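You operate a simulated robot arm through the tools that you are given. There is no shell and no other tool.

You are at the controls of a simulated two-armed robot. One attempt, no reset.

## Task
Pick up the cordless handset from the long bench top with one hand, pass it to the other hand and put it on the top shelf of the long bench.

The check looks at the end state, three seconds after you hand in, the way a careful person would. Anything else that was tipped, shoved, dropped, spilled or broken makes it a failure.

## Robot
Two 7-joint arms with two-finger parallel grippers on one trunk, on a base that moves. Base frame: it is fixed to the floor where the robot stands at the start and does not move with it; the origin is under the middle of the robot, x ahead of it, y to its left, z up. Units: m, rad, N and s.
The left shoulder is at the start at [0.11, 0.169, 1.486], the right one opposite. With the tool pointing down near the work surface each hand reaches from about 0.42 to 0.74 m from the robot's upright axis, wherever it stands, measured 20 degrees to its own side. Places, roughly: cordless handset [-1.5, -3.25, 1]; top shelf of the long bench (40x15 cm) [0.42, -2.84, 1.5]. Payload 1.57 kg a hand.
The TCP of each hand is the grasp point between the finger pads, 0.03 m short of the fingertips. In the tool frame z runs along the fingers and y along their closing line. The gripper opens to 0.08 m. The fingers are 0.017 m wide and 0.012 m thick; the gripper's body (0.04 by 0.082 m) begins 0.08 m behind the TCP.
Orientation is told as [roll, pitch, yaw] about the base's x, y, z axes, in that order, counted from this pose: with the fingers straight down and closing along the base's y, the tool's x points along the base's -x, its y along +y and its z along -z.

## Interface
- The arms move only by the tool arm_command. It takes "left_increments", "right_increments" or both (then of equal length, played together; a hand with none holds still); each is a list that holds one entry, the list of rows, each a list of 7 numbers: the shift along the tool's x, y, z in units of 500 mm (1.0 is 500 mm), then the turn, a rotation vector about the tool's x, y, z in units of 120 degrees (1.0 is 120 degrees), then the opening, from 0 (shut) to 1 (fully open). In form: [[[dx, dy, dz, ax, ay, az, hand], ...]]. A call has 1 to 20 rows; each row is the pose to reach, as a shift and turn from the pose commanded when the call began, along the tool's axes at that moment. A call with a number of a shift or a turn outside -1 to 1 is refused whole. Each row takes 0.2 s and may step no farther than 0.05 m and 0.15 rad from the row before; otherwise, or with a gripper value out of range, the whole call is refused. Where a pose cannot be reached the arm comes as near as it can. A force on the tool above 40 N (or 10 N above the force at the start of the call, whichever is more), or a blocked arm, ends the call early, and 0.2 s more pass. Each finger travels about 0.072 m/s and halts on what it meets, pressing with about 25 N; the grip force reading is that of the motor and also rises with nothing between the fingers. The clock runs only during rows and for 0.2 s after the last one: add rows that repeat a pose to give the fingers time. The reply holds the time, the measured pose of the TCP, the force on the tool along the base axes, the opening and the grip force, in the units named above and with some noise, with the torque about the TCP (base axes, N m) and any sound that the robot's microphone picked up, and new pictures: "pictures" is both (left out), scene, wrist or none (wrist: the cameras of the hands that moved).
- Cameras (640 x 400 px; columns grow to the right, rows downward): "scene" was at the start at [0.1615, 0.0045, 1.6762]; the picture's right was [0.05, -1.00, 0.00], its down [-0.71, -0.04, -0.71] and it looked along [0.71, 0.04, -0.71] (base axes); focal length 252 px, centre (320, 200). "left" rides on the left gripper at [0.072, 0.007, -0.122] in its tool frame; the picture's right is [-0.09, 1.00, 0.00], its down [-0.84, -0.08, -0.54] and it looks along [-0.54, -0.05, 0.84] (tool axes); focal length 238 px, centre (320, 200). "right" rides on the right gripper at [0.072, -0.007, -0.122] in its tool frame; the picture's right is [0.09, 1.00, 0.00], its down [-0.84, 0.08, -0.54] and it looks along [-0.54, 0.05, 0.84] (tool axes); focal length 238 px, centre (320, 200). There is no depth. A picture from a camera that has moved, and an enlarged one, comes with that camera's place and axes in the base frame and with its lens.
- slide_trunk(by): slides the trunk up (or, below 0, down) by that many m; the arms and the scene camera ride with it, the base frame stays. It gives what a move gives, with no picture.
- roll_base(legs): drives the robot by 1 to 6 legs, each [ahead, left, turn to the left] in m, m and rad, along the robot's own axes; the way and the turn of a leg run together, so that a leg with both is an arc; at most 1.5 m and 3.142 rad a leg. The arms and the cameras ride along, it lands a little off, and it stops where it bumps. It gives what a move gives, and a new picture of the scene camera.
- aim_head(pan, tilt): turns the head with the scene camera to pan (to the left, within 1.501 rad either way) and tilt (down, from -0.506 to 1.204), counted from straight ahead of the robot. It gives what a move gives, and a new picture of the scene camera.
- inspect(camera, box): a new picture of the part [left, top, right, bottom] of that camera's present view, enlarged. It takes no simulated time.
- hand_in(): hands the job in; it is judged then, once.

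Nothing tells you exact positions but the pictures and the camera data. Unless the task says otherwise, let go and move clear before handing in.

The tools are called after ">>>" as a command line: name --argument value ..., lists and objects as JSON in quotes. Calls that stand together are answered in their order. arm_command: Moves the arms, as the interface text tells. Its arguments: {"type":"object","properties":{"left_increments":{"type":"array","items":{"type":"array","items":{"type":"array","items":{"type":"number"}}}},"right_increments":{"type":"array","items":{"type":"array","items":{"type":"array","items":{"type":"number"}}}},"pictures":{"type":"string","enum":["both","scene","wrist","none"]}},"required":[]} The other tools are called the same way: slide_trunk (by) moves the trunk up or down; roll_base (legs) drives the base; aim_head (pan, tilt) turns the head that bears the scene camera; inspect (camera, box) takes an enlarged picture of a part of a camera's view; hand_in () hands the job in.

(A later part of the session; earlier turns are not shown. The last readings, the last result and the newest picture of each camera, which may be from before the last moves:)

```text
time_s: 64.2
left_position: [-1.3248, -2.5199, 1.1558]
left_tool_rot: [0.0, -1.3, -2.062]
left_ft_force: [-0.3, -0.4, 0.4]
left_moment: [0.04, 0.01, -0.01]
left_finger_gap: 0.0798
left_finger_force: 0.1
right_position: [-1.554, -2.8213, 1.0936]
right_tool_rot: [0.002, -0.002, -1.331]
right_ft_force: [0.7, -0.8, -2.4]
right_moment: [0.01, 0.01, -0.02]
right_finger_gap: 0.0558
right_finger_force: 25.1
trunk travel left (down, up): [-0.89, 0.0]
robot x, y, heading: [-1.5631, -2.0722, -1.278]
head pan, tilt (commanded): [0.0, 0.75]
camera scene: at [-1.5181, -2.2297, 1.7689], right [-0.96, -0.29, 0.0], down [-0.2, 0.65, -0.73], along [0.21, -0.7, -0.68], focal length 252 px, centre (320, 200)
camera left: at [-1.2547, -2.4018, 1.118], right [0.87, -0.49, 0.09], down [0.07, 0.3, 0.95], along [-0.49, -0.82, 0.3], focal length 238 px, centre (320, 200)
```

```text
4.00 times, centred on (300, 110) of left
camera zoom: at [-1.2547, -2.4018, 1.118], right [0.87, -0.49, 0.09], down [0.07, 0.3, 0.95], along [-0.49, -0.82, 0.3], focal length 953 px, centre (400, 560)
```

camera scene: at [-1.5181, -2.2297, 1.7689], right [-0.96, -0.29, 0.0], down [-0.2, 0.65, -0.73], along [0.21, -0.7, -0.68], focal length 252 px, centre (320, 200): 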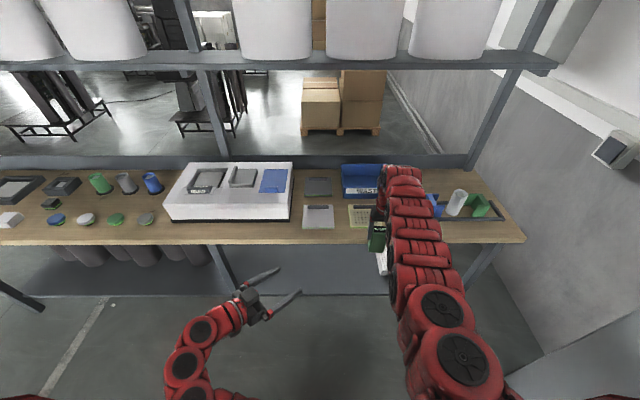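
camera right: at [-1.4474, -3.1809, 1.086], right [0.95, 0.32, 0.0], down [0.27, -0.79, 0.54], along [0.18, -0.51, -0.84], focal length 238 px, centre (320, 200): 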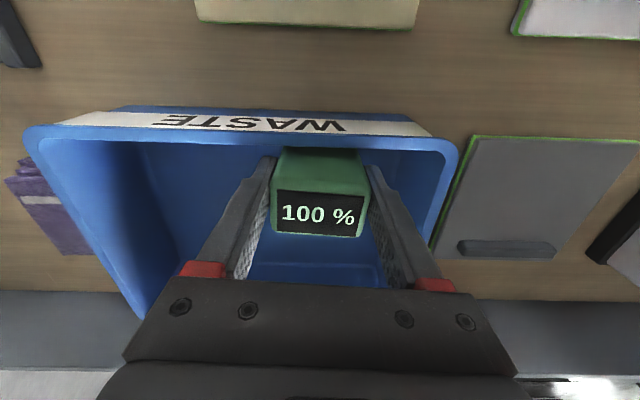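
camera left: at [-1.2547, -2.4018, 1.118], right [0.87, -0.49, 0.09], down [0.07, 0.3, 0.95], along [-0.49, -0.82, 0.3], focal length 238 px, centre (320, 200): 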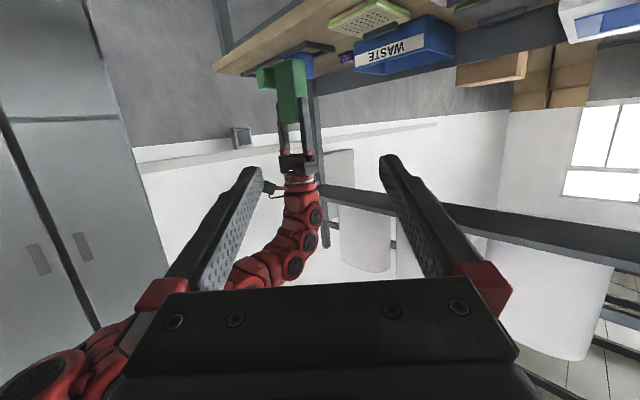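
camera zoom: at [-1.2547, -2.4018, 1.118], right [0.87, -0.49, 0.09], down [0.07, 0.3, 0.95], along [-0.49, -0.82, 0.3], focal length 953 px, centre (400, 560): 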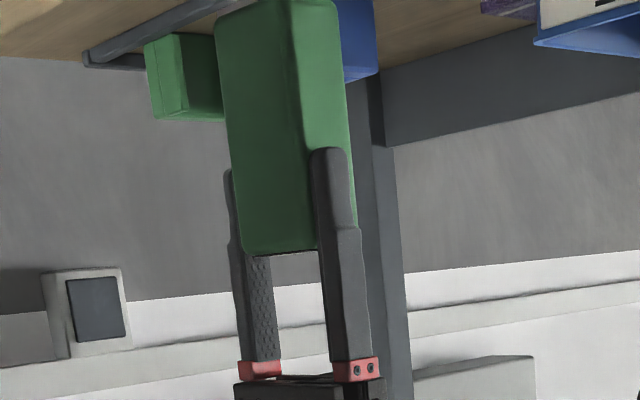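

The left hand is now exactly in its waiting pose. I bring the right hand with the box in front of it, turning it 45 degrees so the thin sides face the left fingers.

>>> arm_command --right_increments '[[[0.0305, 0.0435, -0.0236, 0, 0, -0.0445, 0], [0.061, 0.087, -0.0473, 0, 0, -0.0889, 0], [0.0915, 0.1305, -0.0709, 0, 0, -0.1334, 0], [0.122, 0.174, -0.0946, 0, 0, -0.1778, 0], [0.1524, 0.2176, -0.1182, 0, 0, -0.2223, 0], [0.1829, 0.2611, -0.1419, 0, 0, -0.2667, 0], [0.2134, 0.3046, -0.1655, 0, 0, -0.3112, 0], [0.2439, 0.3481, -0.1892, 0, 0, -0.3556, 0], [0.2744, 0.3916, -0.2128, 0, 0, -0.4001, 0], [0.2744, 0.3916, -0.2128, 0, 0, -0.4001, 0], [0.2744, 0.3916, -0.2128, 0, 0, -0.4001, 0]]]' --pictures "both"

>>> inspect --camera "left" --box '[0, 0, 640, 400]'

```text
time_s: 66.6
left_position: [-1.3232, -2.5187, 1.1554]
left_tool_rot: [-0.003, -1.301, -2.059]
left_ft_force: [0.1, 0.1, -0.3]
left_moment: [0.02, 0.02, 0.0]
left_finger_gap: 0.0801
left_finger_force: 0.0
right_position: [-1.3801, -2.6493, 1.1321]
right_tool_rot: [0.0, -0.002, -0.496]
right_ft_force: [-0.7, 0.2, -3.3]
right_moment: [0.03, 0.02, 0.01]
right_finger_gap: 0.0557
right_finger_force: 25.0
right hand out of reach, approached as far as the arm can: row 7, 8, 9, 10, 11
trunk travel left (down, up): [-0.89, 0.0]
robot x, y, heading: [-1.5642, -2.0694, -1.277]
head pan, tilt (commanded): [0.0, 0.75]
camera scene: at [-1.5164, -2.2293, 1.7689], right [-0.96, -0.29, 0.0], down [-0.2, 0.65, -0.73], along [0.21, -0.7, -0.68], focal length 252 px, centre (320, 200)
camera right: at [-1.4463, -2.621, 1.2544], right [0.39, 0.92, 0.0], down [0.77, -0.33, 0.54], along [0.5, -0.21, -0.84], focal length 238 px, centre (320, 200)
```

scene: 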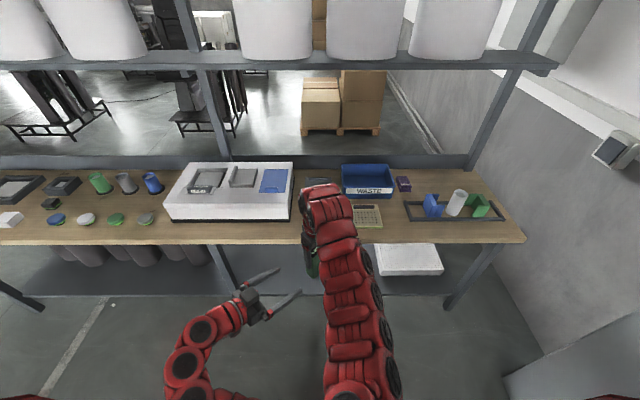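
right: 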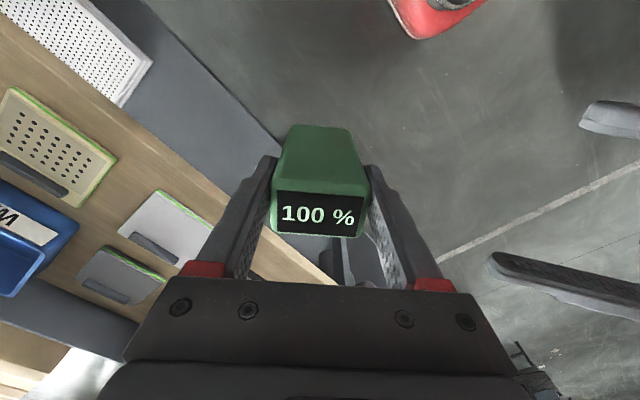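

```text
1.00 times, centred on (320, 200) of left (not enlarged: the box is as wide or as high as the picture)
camera zoom: at [-1.2536, -2.4017, 1.1178], right [0.87, -0.49, 0.09], down [0.07, 0.3, 0.95], along [-0.49, -0.82, 0.3], focal length 238 px, centre (320, 200)
```

zoom: 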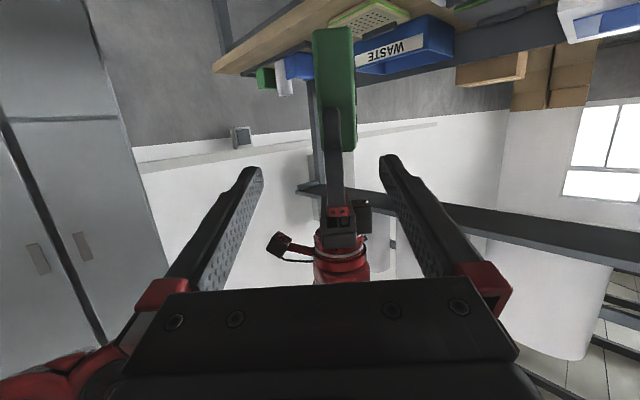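

The right hand stopped at R(0.61,0.01), z 1.13, which suits. I align the left hand sideways and in height with the box before closing in.

>>> arm_command --left_increments '[[[0.033, 0.0086, 0.0091, 0, 0, 0, 1], [0.0655, 0.0172, 0.0182, 0, 0, 0, 1], [0.098, 0.0258, 0.0273, 0, 0, 0, 1], [0.131, 0.0344, 0.0364, 0, 0, 0, 1], [0.131, 0.0344, 0.0364, 0, 0, 0, 1]]]' --pictures "both"

```text
time_s: 67.8
left_position: [-1.3074, -2.5282, 1.0871]
left_tool_rot: [-0.001, -1.3, -2.063]
left_ft_force: [0.4, -0.4, 0.0]
left_moment: [-0.01, 0.01, 0.01]
left_finger_gap: 0.08
left_finger_force: 0.2
right_position: [-1.3801, -2.6485, 1.1317]
right_tool_rot: [0.0, -0.002, -0.496]
right_ft_force: [0.3, 0.1, -2.6]
right_moment: [0.0, 0.03, 0.02]
right_finger_gap: 0.0557
right_finger_force: 25.0
trunk travel left (down, up): [-0.89, 0.0]
robot x, y, heading: [-1.5614, -2.0728, -1.277]
head pan, tilt (commanded): [0.0, 0.75]
camera scene: at [-1.5169, -2.2292, 1.769], right [-0.96, -0.29, 0.0], down [-0.2, 0.65, -0.73], along [0.21, -0.7, -0.68], focal length 252 px, centre (320, 200)
camera left: at [-1.2379, -2.4105, 1.0501], right [0.87, -0.49, 0.09], down [0.07, 0.3, 0.95], along [-0.49, -0.82, 0.3], focal length 238 px, centre (320, 200)
```

scene: 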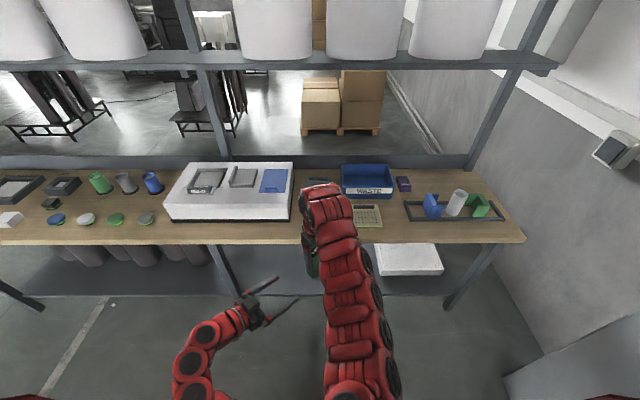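
left: 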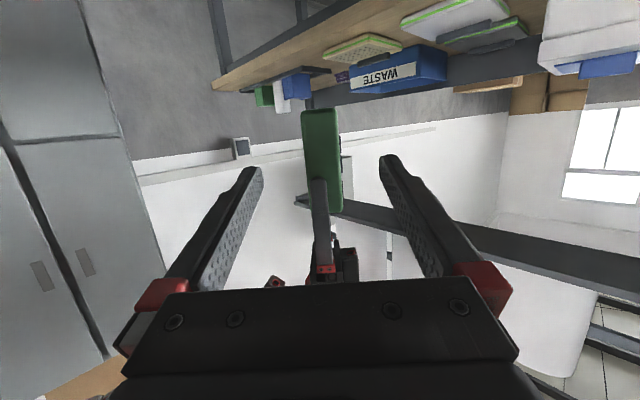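

Lined up within about 1 mm sideways. Now I close in the last 14 cm along the pointing direction.

>>> arm_command --left_increments '[[[-0.0136, -0.002, 0.049, 0, 0, 0, 1], [-0.0272, -0.002, 0.098, 0, 0, 0, 1], [-0.0408, -0.002, 0.147, 0, 0, 0, 1], [-0.0544, -0.002, 0.196, 0, 0, 0, 1]]]' --pictures "both"

```text
time_s: 68.8
left_position: [-1.3549, -2.62, 1.0858]
left_tool_rot: [0.001, -1.3, -2.064]
left_ft_force: [-0.5, 0.8, -0.4]
left_moment: [-0.01, 0.01, 0.04]
left_finger_gap: 0.08
left_finger_force: 0.1
right_position: [-1.3809, -2.649, 1.1312]
right_tool_rot: [0.001, -0.002, -0.497]
right_ft_force: [0.8, 0.8, -1.9]
right_moment: [0.02, -0.02, -0.03]
right_finger_gap: 0.0557
right_finger_force: 24.9
trunk travel left (down, up): [-0.89, 0.0]
robot x, y, heading: [-1.5667, -2.0747, -1.277]
head pan, tilt (commanded): [0.0, 0.75]
camera scene: at [-1.5167, -2.2304, 1.7688], right [-0.96, -0.29, 0.0], down [-0.2, 0.65, -0.73], along [0.21, -0.7, -0.68], focal length 252 px, centre (320, 200)
camera left: at [-1.2848, -2.502, 1.0493], right [0.87, -0.49, 0.09], down [0.07, 0.3, 0.95], along [-0.5, -0.82, 0.3], focal length 238 px, centre (320, 200)
```

scene: 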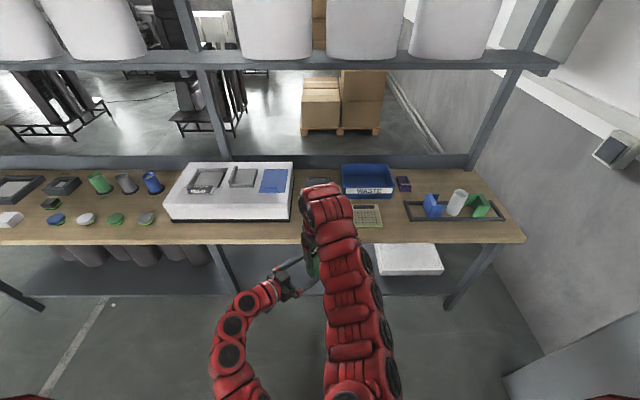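
left: 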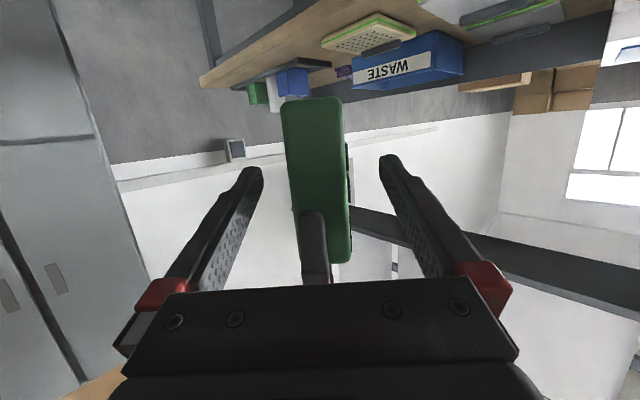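

>>> arm_command --left_increments '[[[-0.0097, -0.003, 0.0347, 0, 0, 0, 1], [-0.0193, -0.005, 0.0694, 0, 0, 0, 1], [-0.0193, -0.005, 0.0694, 0, 0, 0, 1]]]' --pictures "both"

>>> inspect --camera "right" --box '[0, 0, 640, 400]'

```text
time_s: 69.6
left_position: [-1.3753, -2.6491, 1.0872]
left_tool_rot: [0.001, -1.3, -2.062]
left_ft_force: [-0.4, 1.0, 0.1]
left_moment: [-0.01, 0.0, 0.01]
left_finger_gap: 0.0796
left_finger_force: 0.1
right_position: [-1.3802, -2.6477, 1.1308]
right_tool_rot: [-0.003, -0.003, -0.496]
right_ft_force: [-0.2, 0.1, -1.6]
right_moment: [0.05, 0.01, 0.0]
right_finger_gap: 0.0557
right_finger_force: 24.4
trunk travel left (down, up): [-0.89, 0.0]
robot x, y, heading: [-1.5612, -2.0749, -1.275]
head pan, tilt (commanded): [0.0, 0.75]
camera scene: at [-1.5167, -2.2288, 1.769], right [-0.96, -0.29, 0.0], down [-0.2, 0.65, -0.73], along [0.21, -0.7, -0.68], focal length 252 px, centre (320, 200)
camera left: at [-1.305, -2.5321, 1.0497], right [0.87, -0.49, 0.09], down [0.07, 0.3, 0.95], along [-0.49, -0.82, 0.3], focal length 238 px, centre (320, 200)
```

scene: 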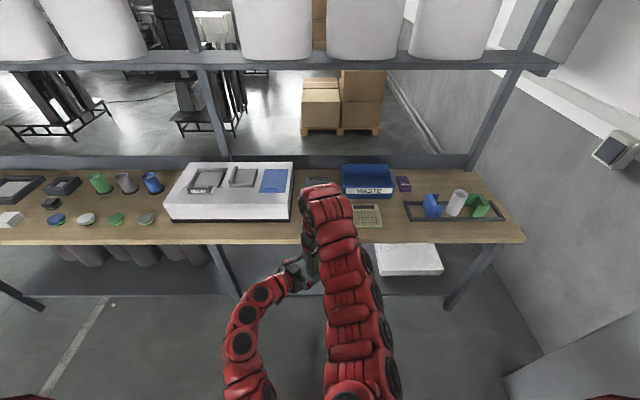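
left: 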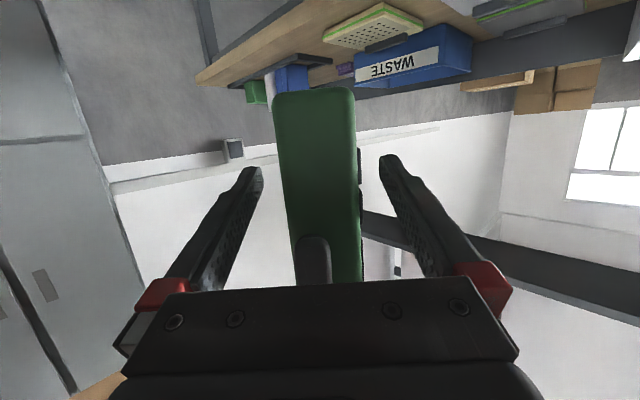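

```text
1.00 times, centred on (320, 200) of right (not enlarged: the box is as wide or as high as the picture)
camera zoom: at [-1.4465, -2.6207, 1.2546], right [0.39, 0.92, 0.0], down [0.77, -0.33, 0.54], along [0.5, -0.21, -0.84], focal length 238 px, centre (320, 200)
```

zoom: 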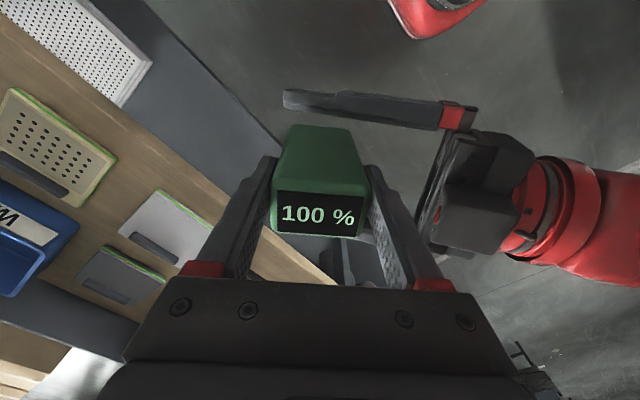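

The left fingers straddle the box on its thin sides. I close the left hand while the right still holds.

>>> arm_command --left_increments '[[[0, 0, 0, 0, 0, 0, 0.7], [0, 0, 0, 0, 0, 0, 0.5], [0, 0, 0, 0, 0, 0, 0.3], [0, 0, 0, 0, 0, 0, 0], [0, 0, 0, 0, 0, 0, 0], [0, 0, 0, 0, 0, 0, 0]]]' --pictures "wrist"

>>> inspect --camera "right" --box '[0, 0, 640, 400]'

```text
time_s: 71.0
left_position: [-1.3746, -2.6497, 1.0864]
left_tool_rot: [0.0, -1.3, -2.063]
left_ft_force: [10.1, -9.3, -2.4]
left_moment: [0.24, 0.25, -0.3]
left_finger_gap: 0.0376
left_finger_force: 25.0
right_position: [-1.3799, -2.6494, 1.1316]
right_tool_rot: [-0.001, -0.001, -0.496]
right_ft_force: [-10.3, 9.4, 2.2]
right_moment: [0.21, 0.21, 0.4]
right_finger_gap: 0.056
right_finger_force: 24.8
trunk travel left (down, up): [-0.89, 0.0]
robot x, y, heading: [-1.5673, -2.077, -1.284]
head pan, tilt (commanded): [0.0, 0.75]
camera left: at [-1.3045, -2.5324, 1.0494], right [0.87, -0.49, 0.09], down [0.07, 0.3, 0.95], along [-0.49, -0.82, 0.3], focal length 238 px, centre (320, 200)
```

left: 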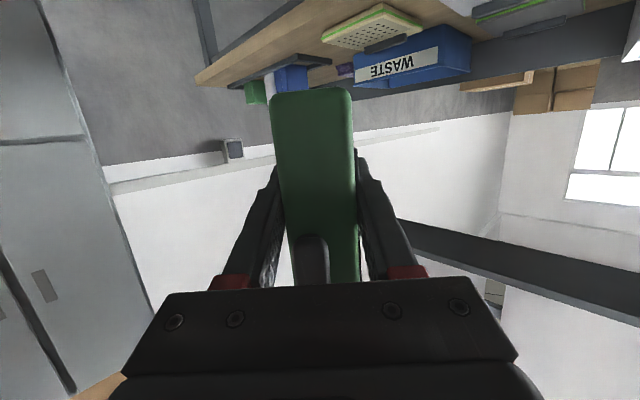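

```text
1.00 times, centred on (320, 200) of right (not enlarged: the box is as wide or as high as the picture)
camera zoom: at [-1.4468, -2.6212, 1.2543], right [0.39, 0.92, 0.0], down [0.77, -0.33, 0.54], along [0.5, -0.21, -0.84], focal length 238 px, centre (320, 200)
```

zoom: 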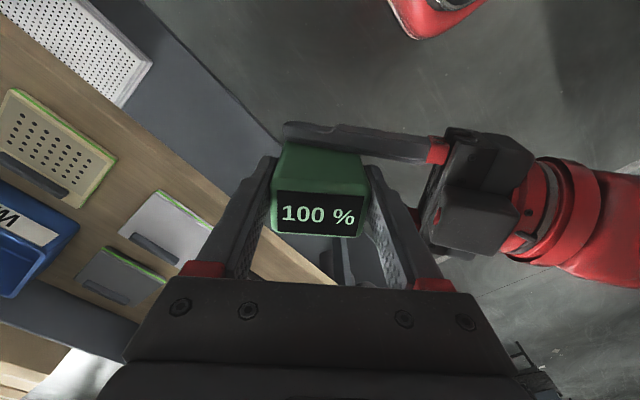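

Both hands hold the box (left gap 37.6 mm, 25 N). I open the right hand now while the left keeps hold.

>>> arm_command --right_increments '[[[0, 0, 0, 0, 0, 0, 0.75], [0, 0, 0, 0, 0, 0, 0.85], [0, 0, 0, 0, 0, 0, 1], [0, 0, 0, 0, 0, 0, 1]]]' --pictures "wrist"

>>> inspect --camera "left" --box '[0, 0, 640, 400]'

```text
time_s: 72.0
left_position: [-1.3756, -2.6502, 1.0871]
left_tool_rot: [-0.002, -1.299, -2.06]
left_ft_force: [0.2, 0.9, -0.1]
left_moment: [-0.06, 0.0, -0.01]
left_finger_gap: 0.0376
left_finger_force: 25.2
right_position: [-1.3784, -2.6489, 1.131]
right_tool_rot: [0.0, -0.001, -0.497]
right_ft_force: [0.4, -0.4, 0.7]
right_moment: [0.04, 0.0, 0.02]
right_finger_gap: 0.0799
right_finger_force: 0.0
trunk travel left (down, up): [-0.89, 0.0]
robot x, y, heading: [-1.5637, -2.071, -1.282]
head pan, tilt (commanded): [0.0, 0.75]
camera right: at [-1.4465, -2.6212, 1.2544], right [0.39, 0.92, 0.0], down [0.77, -0.33, 0.54], along [0.5, -0.21, -0.84], focal length 238 px, centre (320, 200)
```

right: 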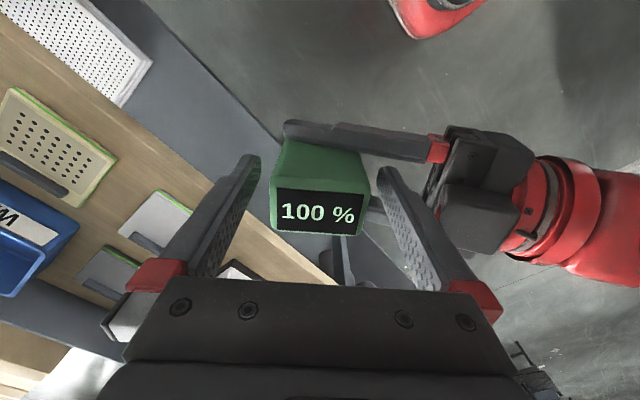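

```text
1.00 times, centred on (320, 200) of left (not enlarged: the box is as wide or as high as the picture)
camera zoom: at [-1.305, -2.5324, 1.0493], right [0.87, -0.49, 0.09], down [0.07, 0.3, 0.95], along [-0.49, -0.82, 0.3], focal length 238 px, centre (320, 200)
```

zoom: 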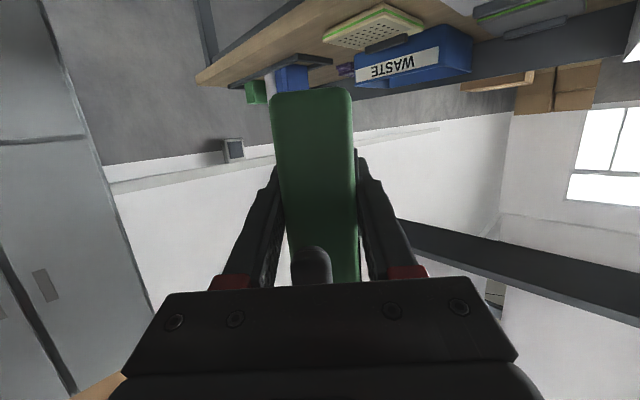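

The left hand has the box alone now. I lower the left hand with the box out from between the right fingers.

>>> arm_command --left_increments '[[[0.0361, 0, 0.01, 0, 0, 0, 0], [0.0723, 0, 0.02, 0, 0, 0, 0], [0.1084, 0, 0.03, 0, 0, 0, 0], [0.1445, 0, 0.0401, 0, 0, 0, 0], [0.1734, 0, 0.0481, 0, 0, 0, 0]]]' --pictures "both"

>>> inspect --camera "right" --box '[0, 0, 640, 400]'

```text
time_s: 73.2
left_position: [-1.3756, -2.6496, 0.997]
left_tool_rot: [-0.006, -1.3, -2.058]
left_ft_force: [0.4, -0.1, -0.4]
left_moment: [-0.02, -0.01, 0.01]
left_finger_gap: 0.0378
left_finger_force: 24.6
right_position: [-1.379, -2.6496, 1.131]
right_tool_rot: [0.001, -0.002, -0.495]
right_ft_force: [0.3, -0.2, 0.4]
right_moment: [-0.01, 0.02, 0.03]
right_finger_gap: 0.0799
right_finger_force: 0.0
trunk travel left (down, up): [-0.89, 0.0]
robot x, y, heading: [-1.5672, -2.0725, -1.28]
head pan, tilt (commanded): [0.0, 0.75]
camera scene: at [-1.5167, -2.2297, 1.7689], right [-0.96, -0.29, 0.0], down [-0.2, 0.65, -0.73], along [0.21, -0.7, -0.68], focal length 252 px, centre (320, 200)
camera left: at [-1.3052, -2.5314, 0.9601], right [0.87, -0.49, 0.09], down [0.07, 0.3, 0.95], along [-0.49, -0.82, 0.3], focal length 238 px, centre (320, 200)
```

scene: 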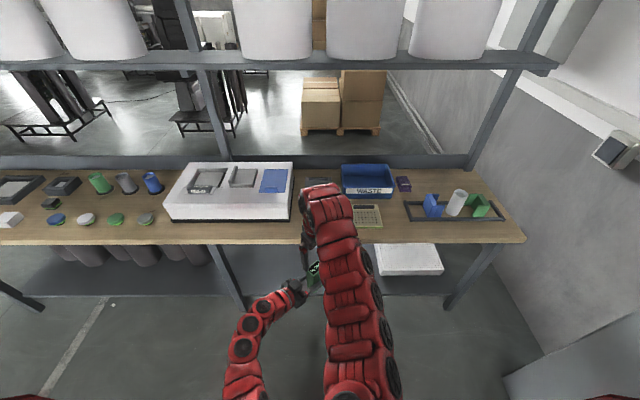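
left: 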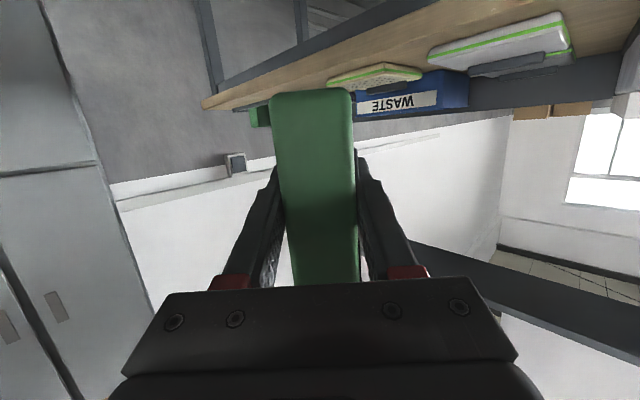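

```text
1.00 times, centred on (320, 200) of right (not enlarged: the box is as wide or as high as the picture)
camera zoom: at [-1.4465, -2.6213, 1.2543], right [0.39, 0.92, 0.0], down [0.77, -0.33, 0.54], along [0.5, -0.21, -0.84], focal length 238 px, centre (320, 200)
```

zoom: 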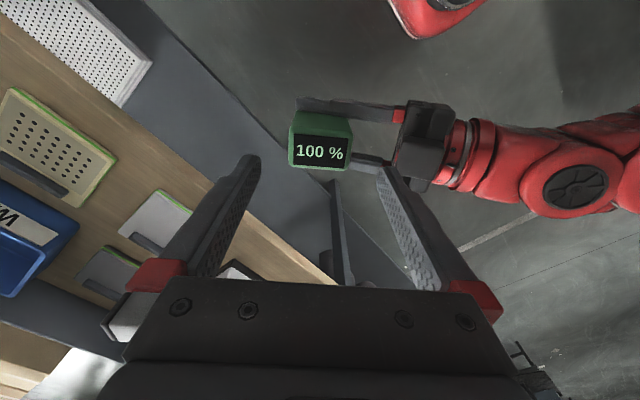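

The box is clear of the right fingers. I take the right hand away to the right side.

>>> arm_command --right_increments '[[[0.044, -0.0444, 0, 0, 0, 0.047, 1], [0.088, -0.0888, 0, 0, 0, 0.094, 1], [0.132, -0.1331, 0, 0, 0, 0.141, 1], [0.176, -0.1775, 0, 0, 0, 0.1875, 1], [0.22, -0.2219, 0, 0, 0, 0.234, 1], [0.264, -0.2663, 0, 0, 0, 0.281, 1], [0.308, -0.3106, 0, 0, 0, 0.328, 1], [0.352, -0.355, 0, 0, 0, 0.375, 1], [0.352, -0.355, 0, 0, 0, 0.375, 1]]]' --pictures "both"

>>> inspect --camera "left" --box '[0, 0, 640, 400]'

```text
time_s: 75.2
left_position: [-1.3755, -2.6502, 0.9991]
left_tool_rot: [0.0, -1.301, -2.061]
left_ft_force: [-0.3, 0.7, -0.3]
left_moment: [-0.02, 0.03, -0.01]
left_finger_gap: 0.0376
left_finger_force: 25.3
right_position: [-1.6187, -2.7403, 1.1212]
right_tool_rot: [0.002, 0.002, -1.283]
right_ft_force: [-1.0, 0.1, -0.5]
right_moment: [0.0, 0.06, 0.02]
right_finger_gap: 0.0799
right_finger_force: 0.0
right hand out of reach, approached as far as the arm can: row 1, 2, 3, 4, 5, 6, 7, 8, 9
trunk travel left (down, up): [-0.89, 0.0]
robot x, y, heading: [-1.5657, -2.0715, -1.283]
head pan, tilt (commanded): [0.0, 0.75]
camera scene: at [-1.5173, -2.2295, 1.7689], right [-0.96, -0.29, 0.0], down [-0.2, 0.65, -0.73], along [0.21, -0.7, -0.68], focal length 252 px, centre (320, 200)
camera right: at [-1.6454, -2.6745, 1.2437], right [0.93, 0.37, 0.0], down [0.31, -0.78, 0.54], along [0.2, -0.5, -0.84], focal length 238 px, centre (320, 200)
```

scene: 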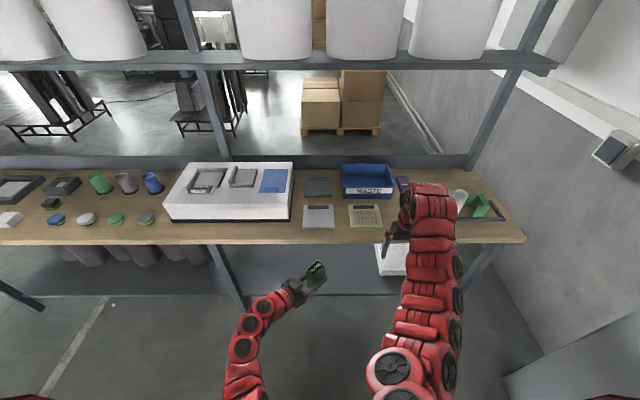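
right: 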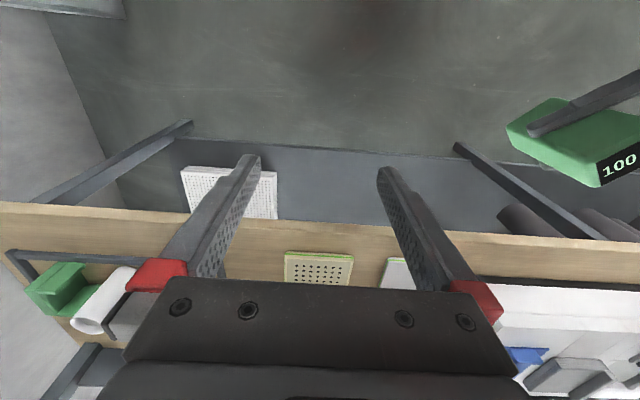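

```text
1.00 times, centred on (320, 200) of left (not enlarged: the box is as wide or as high as the picture)
camera zoom: at [-1.3053, -2.5316, 0.9609], right [0.87, -0.49, 0.09], down [0.07, 0.3, 0.95], along [-0.49, -0.82, 0.3], focal length 238 px, centre (320, 200)
```

zoom: 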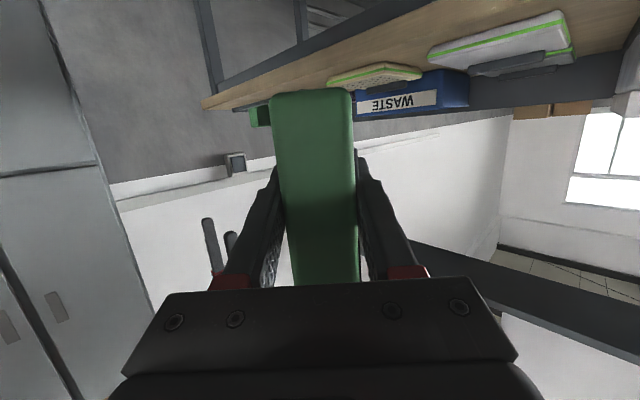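

>>> inspect --camera "scene" --box '[270, 245, 366, 305]'

>>> inspect --camera "right" --box '[480, 50, 640, 200]'

```text
6.67 times, centred on (318, 275) of scene
camera zoom: at [-1.5173, -2.2295, 1.7689], right [-0.96, -0.29, 0.0], down [-0.2, 0.65, -0.73], along [0.21, -0.7, -0.68], focal length 1682 px, centre (333, -300)
```

zoom: 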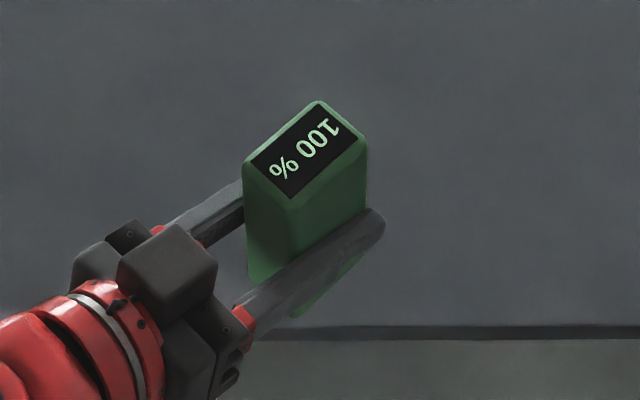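

```text
2.67 times, centred on (560, 125) of right
camera zoom: at [-1.6454, -2.6745, 1.2437], right [0.93, 0.37, 0.0], down [0.31, -0.78, 0.54], along [0.2, -0.5, -0.84], focal length 636 px, centre (-320, 400)
```

zoom: 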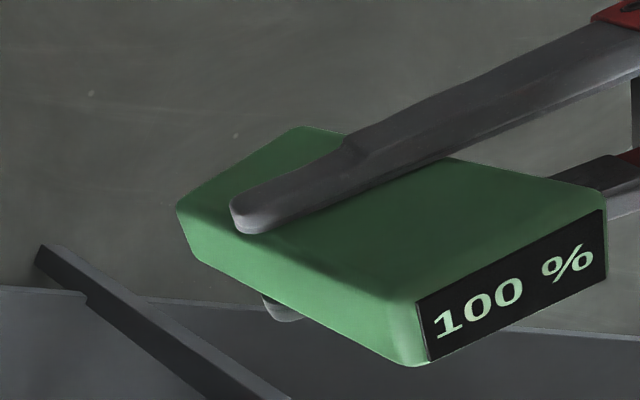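

The box is firmly in the left hand, undamaged and upright. I now slide the base left along the bench towards the free left end of the shelf.

>>> roll_base --legs '[[0, 1.45, 0]]'

>>> aim_head --pan 0.2 --tilt 0.35

```text
time_s: 82.5
left_position: [0.0343, -2.2102, 0.998]
left_tool_rot: [-0.002, -1.3, -2.042]
left_ft_force: [0.0, -1.3, 0.7]
left_moment: [-0.01, 0.01, -0.01]
left_finger_gap: 0.0377
left_finger_force: 24.6
right_position: [-0.2071, -2.3061, 1.1216]
right_tool_rot: [0.003, -0.002, -1.261]
right_ft_force: [0.4, -0.3, 0.6]
right_moment: [-0.01, -0.03, 0.02]
right_finger_gap: 0.0802
right_finger_force: 0.0
trunk travel left (down, up): [-0.89, 0.0]
robot x, y, heading: [-0.1658, -1.6404, -1.26]
head pan, tilt (commanded): [0.0, 0.75]
camera scene: at [-0.1165, -1.793, 1.7689], right [-0.95, -0.31, 0.0], down [-0.21, 0.65, -0.73], along [0.22, -0.7, -0.68], focal length 252 px, centre (320, 200)
```

scene: 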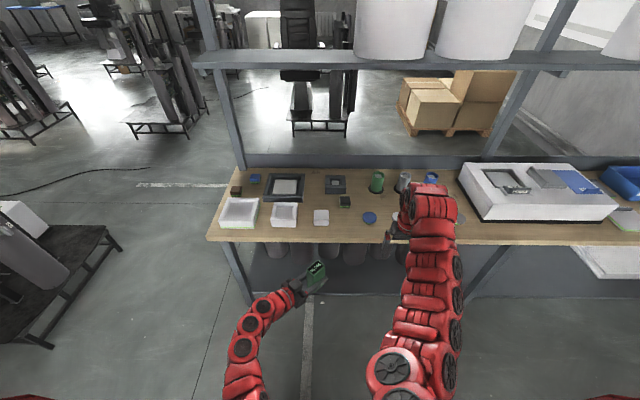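

```text
time_s: 83.4
left_position: [0.0339, -2.2108, 0.9975]
left_tool_rot: [-0.003, -1.301, -2.041]
left_ft_force: [-0.1, 0.0, 0.1]
left_moment: [0.01, 0.02, -0.01]
left_finger_gap: 0.0378
left_finger_force: 24.9
right_position: [-0.2069, -2.3057, 1.1201]
right_tool_rot: [-0.002, -0.002, -1.26]
right_ft_force: [-0.6, 0.0, -0.7]
right_moment: [0.03, 0.0, -0.02]
right_finger_gap: 0.0801
right_finger_force: 0.0
trunk travel left (down, up): [-0.89, 0.0]
robot x, y, heading: [-0.1702, -1.6372, -1.255]
head pan, tilt (commanded): [0.201, 0.351]
camera scene: at [-0.0961, -1.7952, 1.8045], right [-0.87, -0.49, 0.0], down [-0.17, 0.3, -0.94], along [0.46, -0.82, -0.34], focal length 252 px, centre (320, 200)
```

scene: 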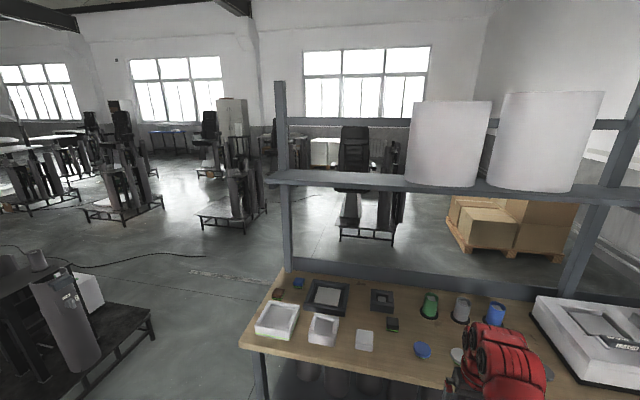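

>>> inspect --camera "scene" --box '[250, 80, 510, 242]'

>>> inspect --camera "scene" --box '[255, 150, 435, 205]'

```text
2.46 times, centred on (380, 161) of scene
camera zoom: at [-0.0961, -1.7952, 1.8045], right [-0.87, -0.49, 0.0], down [-0.17, 0.3, -0.94], along [0.46, -0.82, -0.34], focal length 621 px, centre (172, 296)
```

zoom: 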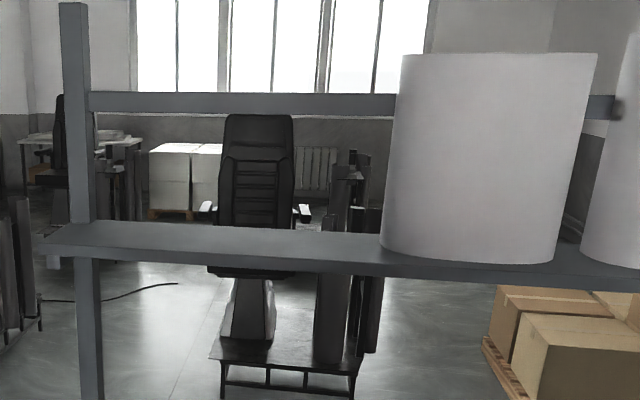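

```text
3.56 times, centred on (345, 178) of scene
camera zoom: at [-0.0961, -1.7952, 1.8045], right [-0.87, -0.49, 0.0], down [-0.17, 0.3, -0.94], along [0.46, -0.82, -0.34], focal length 897 px, centre (231, 280)
```

zoom: 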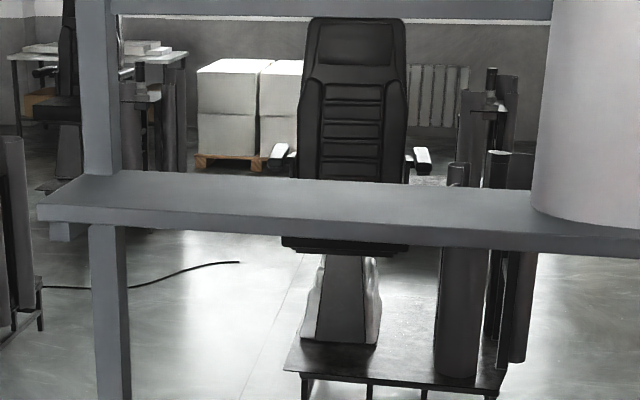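

The free part of the shelf lies between the left post and the first white roll, centred near [0.42,-2.84]. While still away from the bench, I turn the left hand to point straight ahead and move it to the left side.

>>> arm_command --left_increments '[[[-0.014, 0.0141, -0.0563, -0.0516, 0, -0.0143, 0], [-0.0281, 0.0283, -0.1126, -0.1032, 0, -0.0287, 0], [-0.0421, 0.0424, -0.1689, -0.1548, 0, -0.043, 0], [-0.0561, 0.0566, -0.2253, -0.2064, 0, -0.0573, 0], [-0.0701, 0.0707, -0.2816, -0.258, 0, -0.0716, 0], [-0.0842, 0.0849, -0.3379, -0.3096, 0, -0.086, 0], [-0.0982, 0.099, -0.3942, -0.3612, 0, -0.1003, 0], [-0.0982, 0.099, -0.3942, -0.3612, 0, -0.1003, 0]]]' --pictures "both"

```text
time_s: 85.2
left_position: [0.1584, -2.0749, 1.0956]
left_tool_rot: [-0.004, -1.298, -1.253]
left_ft_force: [-0.5, 0.7, -1.7]
left_moment: [0.02, -0.01, 0.0]
left_finger_gap: 0.0377
left_finger_force: 24.9
right_position: [-0.2062, -2.3066, 1.1203]
right_tool_rot: [0.0, -0.001, -1.26]
right_ft_force: [0.5, 0.8, -0.5]
right_moment: [-0.02, -0.03, -0.01]
right_finger_gap: 0.0797
right_finger_force: 0.0
trunk travel left (down, up): [-0.89, 0.0]
robot x, y, heading: [-0.1655, -1.6378, -1.26]
head pan, tilt (commanded): [0.201, 0.351]
camera scene: at [-0.0957, -1.7956, 1.8045], right [-0.87, -0.49, 0.0], down [-0.17, 0.3, -0.94], along [0.46, -0.82, -0.34], focal length 252 px, centre (320, 200)
camera left: at [0.1215, -1.9435, 1.0598], right [0.95, 0.28, 0.09], down [-0.16, 0.26, 0.95], along [0.25, -0.92, 0.29], focal length 238 px, centre (320, 200)
```

scene: 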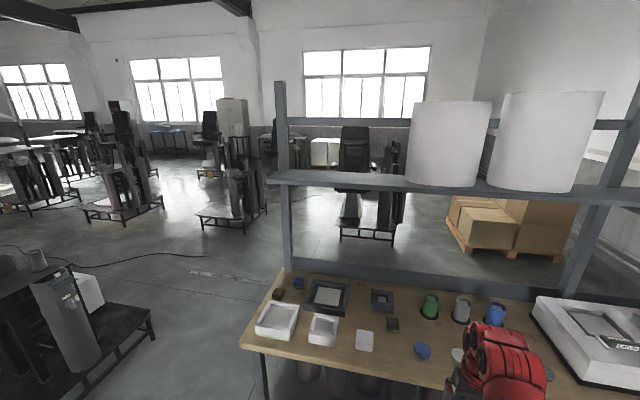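
left: 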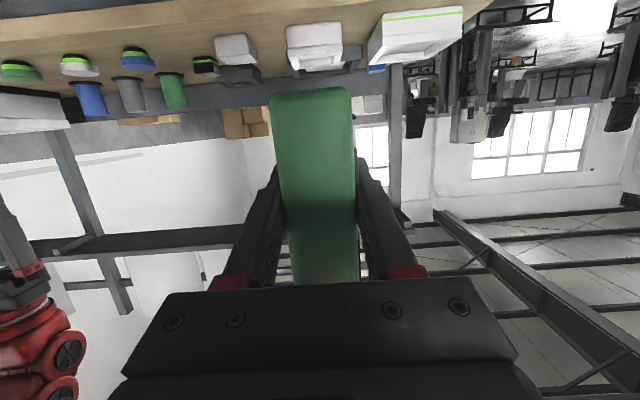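

The left hand now points straight at the bench. I extend it forward a bit (still short of the bench edge) and then raise it towards shelf height.

>>> arm_command --left_increments '[[[-0.037, 0, 0.071, 0, 0, 0, 0], [-0.0741, 0, 0.1421, 0, 0, 0, 0], [-0.1111, 0, 0.2131, 0, 0, 0, 0], [-0.1481, 0, 0.2841, 0, 0, 0, 0], [-0.1852, 0, 0.3552, 0, 0, 0, 0], [-0.2222, 0, 0.4262, 0, 0, 0, 0]]]' --pictures "none"

>>> arm_command --left_increments '[[[-0.0739, 0, -0.0205, 0, 0, 0, 0], [-0.1478, 0, -0.041, 0, 0, 0, 0], [-0.2216, 0, -0.0615, 0, 0, 0, 0], [-0.2955, 0, -0.082, 0, 0, 0, 0], [-0.3694, 0, -0.1025, 0, 0, 0, 0], [-0.4433, 0, -0.1231, 0, 0, 0, 0]]]' --pictures "both"

```text
time_s: 86.6
left_position: [0.2342, -2.3, 1.1488]
left_tool_rot: [-0.002, -1.3, -1.257]
left_ft_force: [0.0, 0.2, -1.9]
left_moment: [-0.04, 0.0, -0.01]
left_finger_gap: 0.0379
left_finger_force: 24.3
right_position: [-0.2075, -2.3077, 1.1205]
right_tool_rot: [-0.001, 0.0, -1.26]
right_ft_force: [-0.7, -0.5, -0.1]
right_moment: [0.03, -0.01, 0.0]
right_finger_gap: 0.0799
right_finger_force: 0.0
trunk travel left (down, up): [-0.89, 0.0]
robot x, y, heading: [-0.1635, -1.6362, -1.262]
head pan, tilt (commanded): [0.201, 0.351]
```

```text
time_s: 88.0
left_position: [0.2308, -2.2965, 1.3793]
left_tool_rot: [-0.002, -1.298, -1.254]
left_ft_force: [-0.5, 0.4, -1.7]
left_moment: [-0.01, 0.02, 0.02]
left_finger_gap: 0.0376
left_finger_force: 24.9
right_position: [-0.2069, -2.3059, 1.1204]
right_tool_rot: [-0.002, -0.002, -1.261]
right_ft_force: [0.5, -0.8, 0.7]
right_moment: [-0.02, 0.04, -0.04]
right_finger_gap: 0.0799
right_finger_force: 0.1
trunk travel left (down, up): [-0.89, 0.0]
robot x, y, heading: [-0.1655, -1.6379, -1.255]
head pan, tilt (commanded): [0.201, 0.351]
camera scene: at [-0.0961, -1.7953, 1.8046], right [-0.87, -0.49, 0.0], down [-0.17, 0.3, -0.94], along [0.46, -0.82, -0.34], focal length 252 px, centre (320, 200)
camera left: at [0.1944, -2.164, 1.3418], right [0.95, 0.28, 0.09], down [-0.16, 0.26, 0.95], along [0.25, -0.92, 0.29], focal length 238 px, centre (320, 200)
```

scene: 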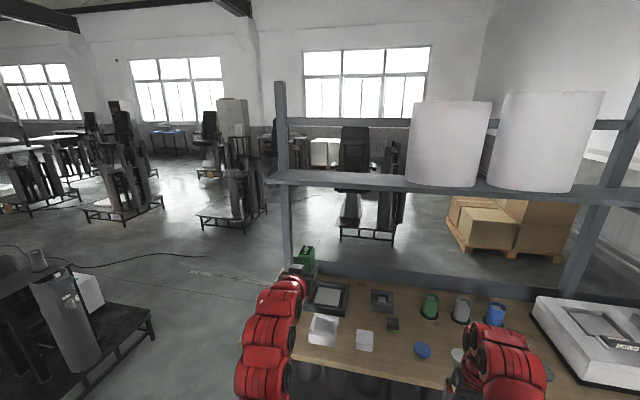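
left: 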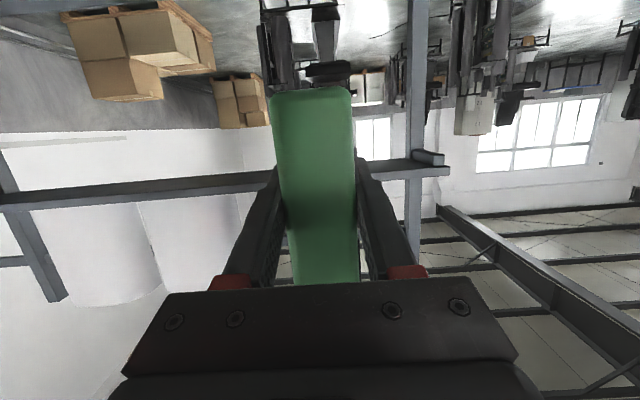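

>>> arm_command --left_increments '[[[-0.0771, 0, -0.0214, 0, 0, 0, 0], [-0.1542, 0, -0.0428, 0, 0, 0, 0], [-0.2313, 0, -0.0642, 0, 0, 0, 0], [-0.3083, 0, -0.0856, 0, 0, 0, 0], [-0.3854, 0, -0.107, 0, 0, 0, 0], [-0.4625, 0, -0.1284, 0, 0, 0, 0], [-0.4625, 0, -0.1284, 0, 0, 0, 0]]]' --pictures "both"

```text
time_s: 89.6
left_position: [0.2294, -2.2996, 1.6185]
left_tool_rot: [-0.002, -1.3, -1.255]
left_ft_force: [0.2, 0.0, -2.2]
left_moment: [0.05, -0.02, 0.0]
left_finger_gap: 0.0377
left_finger_force: 24.6
right_position: [-0.2074, -2.3047, 1.121]
right_tool_rot: [0.0, -0.003, -1.262]
right_ft_force: [-0.3, 0.1, -0.2]
right_moment: [0.01, -0.03, 0.0]
right_finger_gap: 0.0802
right_finger_force: 0.0
trunk travel left (down, up): [-0.89, 0.0]
robot x, y, heading: [-0.1662, -1.6399, -1.263]
head pan, tilt (commanded): [0.201, 0.351]
camera scene: at [-0.0957, -1.7955, 1.8045], right [-0.87, -0.49, 0.0], down [-0.17, 0.3, -0.94], along [0.46, -0.82, -0.34], focal length 252 px, centre (320, 200)
camera left: at [0.1932, -2.1672, 1.5812], right [0.95, 0.28, 0.09], down [-0.16, 0.26, 0.95], along [0.25, -0.92, 0.29], focal length 238 px, centre (320, 200)
```

scene: 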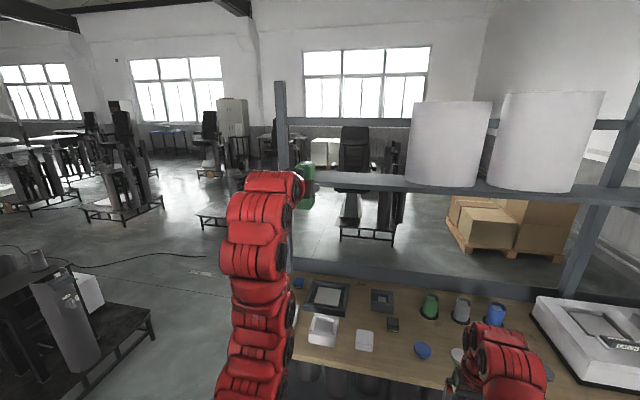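
left: 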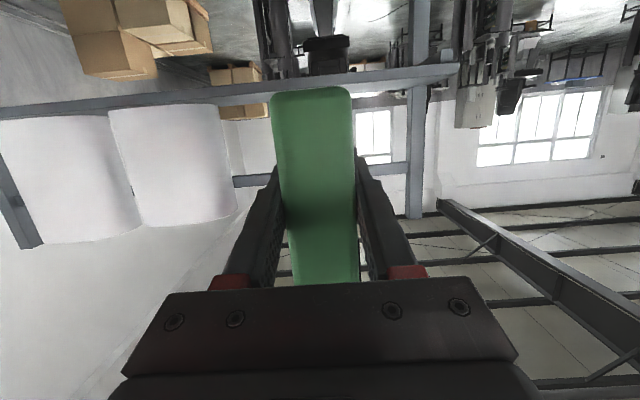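

The hand with the box is at z 1.62, level with the space above the shelf. I look at the shelf edge enlarged from both cameras to measure its height and front edge.

>>> inspect --camera "left" --box '[360, 40, 480, 115]'

>>> inspect --camera "left" --box '[180, 60, 300, 135]'

>>> inspect --camera "scene" --box '[255, 150, 435, 205]'

```text
5.33 times, centred on (420, 78) of left
camera zoom: at [0.1932, -2.1672, 1.5812], right [0.95, 0.28, 0.09], down [-0.16, 0.26, 0.95], along [0.25, -0.92, 0.29], focal length 1271 px, centre (-213, 853)
```

zoom: 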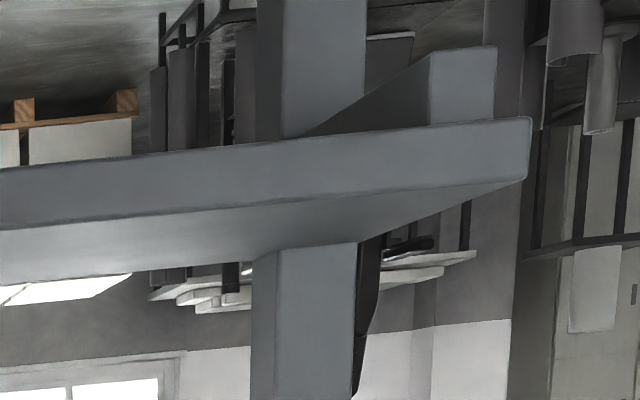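

```text
5.33 times, centred on (240, 98) of left
camera zoom: at [0.1932, -2.1672, 1.5812], right [0.95, 0.28, 0.09], down [-0.16, 0.26, 0.95], along [0.25, -0.92, 0.29], focal length 1271 px, centre (747, 747)
```

zoom: 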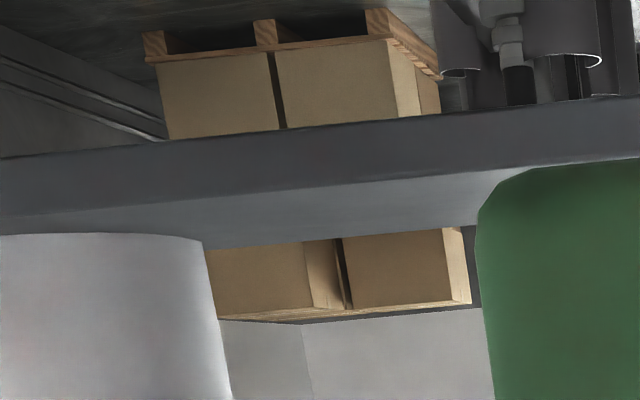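

```text
3.56 times, centred on (345, 178) of scene
camera zoom: at [-0.0957, -1.7955, 1.8045], right [-0.87, -0.49, 0.0], down [-0.17, 0.3, -0.94], along [0.46, -0.82, -0.34], focal length 897 px, centre (231, 280)
```

zoom: 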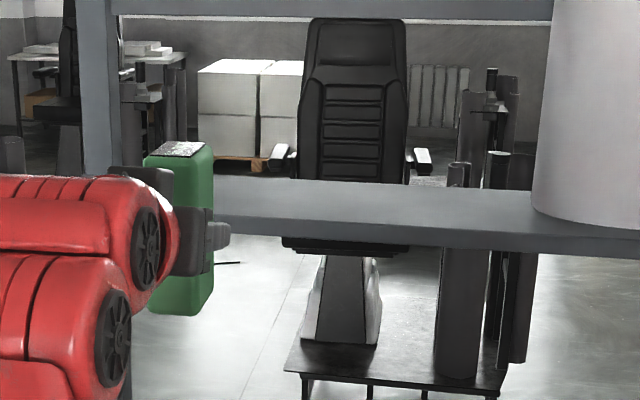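

The shelf top is at about z 1.496 with its front edge passing near [0.42,-2.73]. The box bottom (about 1.57) clears it by 7 cm, so I drive straight ahead 0.43 m with the box raised.

>>> roll_base --legs '[[0.3, 0.03, 0]]'

>>> aim_head --pan 0.15 --tilt 0.4

```text
time_s: 91.6
left_position: [0.3467, -2.5765, 1.6202]
left_tool_rot: [-0.004, -1.302, -1.259]
left_ft_force: [-0.2, 0.1, -3.2]
left_moment: [0.02, -0.02, 0.02]
left_finger_gap: 0.038
left_finger_force: 24.8
right_position: [-0.0894, -2.5828, 1.1214]
right_tool_rot: [-0.001, -0.003, -1.266]
right_ft_force: [0.3, -1.2, 0.2]
right_moment: [-0.06, -0.03, -0.02]
right_finger_gap: 0.08
right_finger_force: 0.0
trunk travel left (down, up): [-0.89, 0.0]
robot x, y, heading: [-0.0435, -1.919, -1.269]
head pan, tilt (commanded): [0.201, 0.351]
camera scene: at [0.0232, -2.0712, 1.8048], right [-0.87, -0.49, 0.0], down [-0.17, 0.3, -0.94], along [0.46, -0.82, -0.34], focal length 252 px, centre (320, 200)
```

scene: 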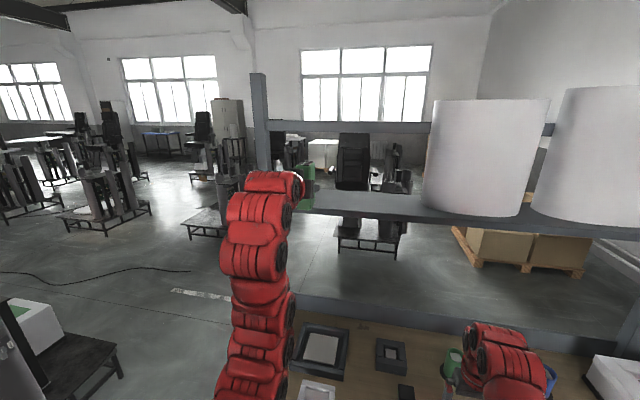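

```text
time_s: 92.3
left_position: [0.3464, -2.5786, 1.6183]
left_tool_rot: [-0.002, -1.3, -1.259]
left_ft_force: [-1.0, -0.5, -3.0]
left_moment: [0.01, -0.02, 0.02]
left_finger_gap: 0.0377
left_finger_force: 25.4
right_position: [-0.0891, -2.5847, 1.1211]
right_tool_rot: [-0.001, -0.001, -1.264]
right_ft_force: [-0.6, 0.3, -0.2]
right_moment: [0.0, 0.0, -0.02]
right_finger_gap: 0.0801
right_finger_force: 0.1
trunk travel left (down, up): [-0.89, 0.0]
robot x, y, heading: [-0.0426, -1.9183, -1.264]
head pan, tilt (commanded): [0.15, 0.4]
camera scene: at [0.0196, -2.0749, 1.8001], right [-0.9, -0.44, 0.0], down [-0.17, 0.35, -0.92], along [0.41, -0.83, -0.39], focal length 252 px, centre (320, 200)
```

scene: 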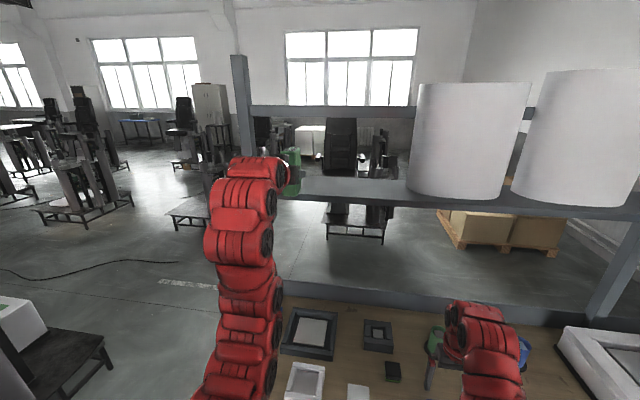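

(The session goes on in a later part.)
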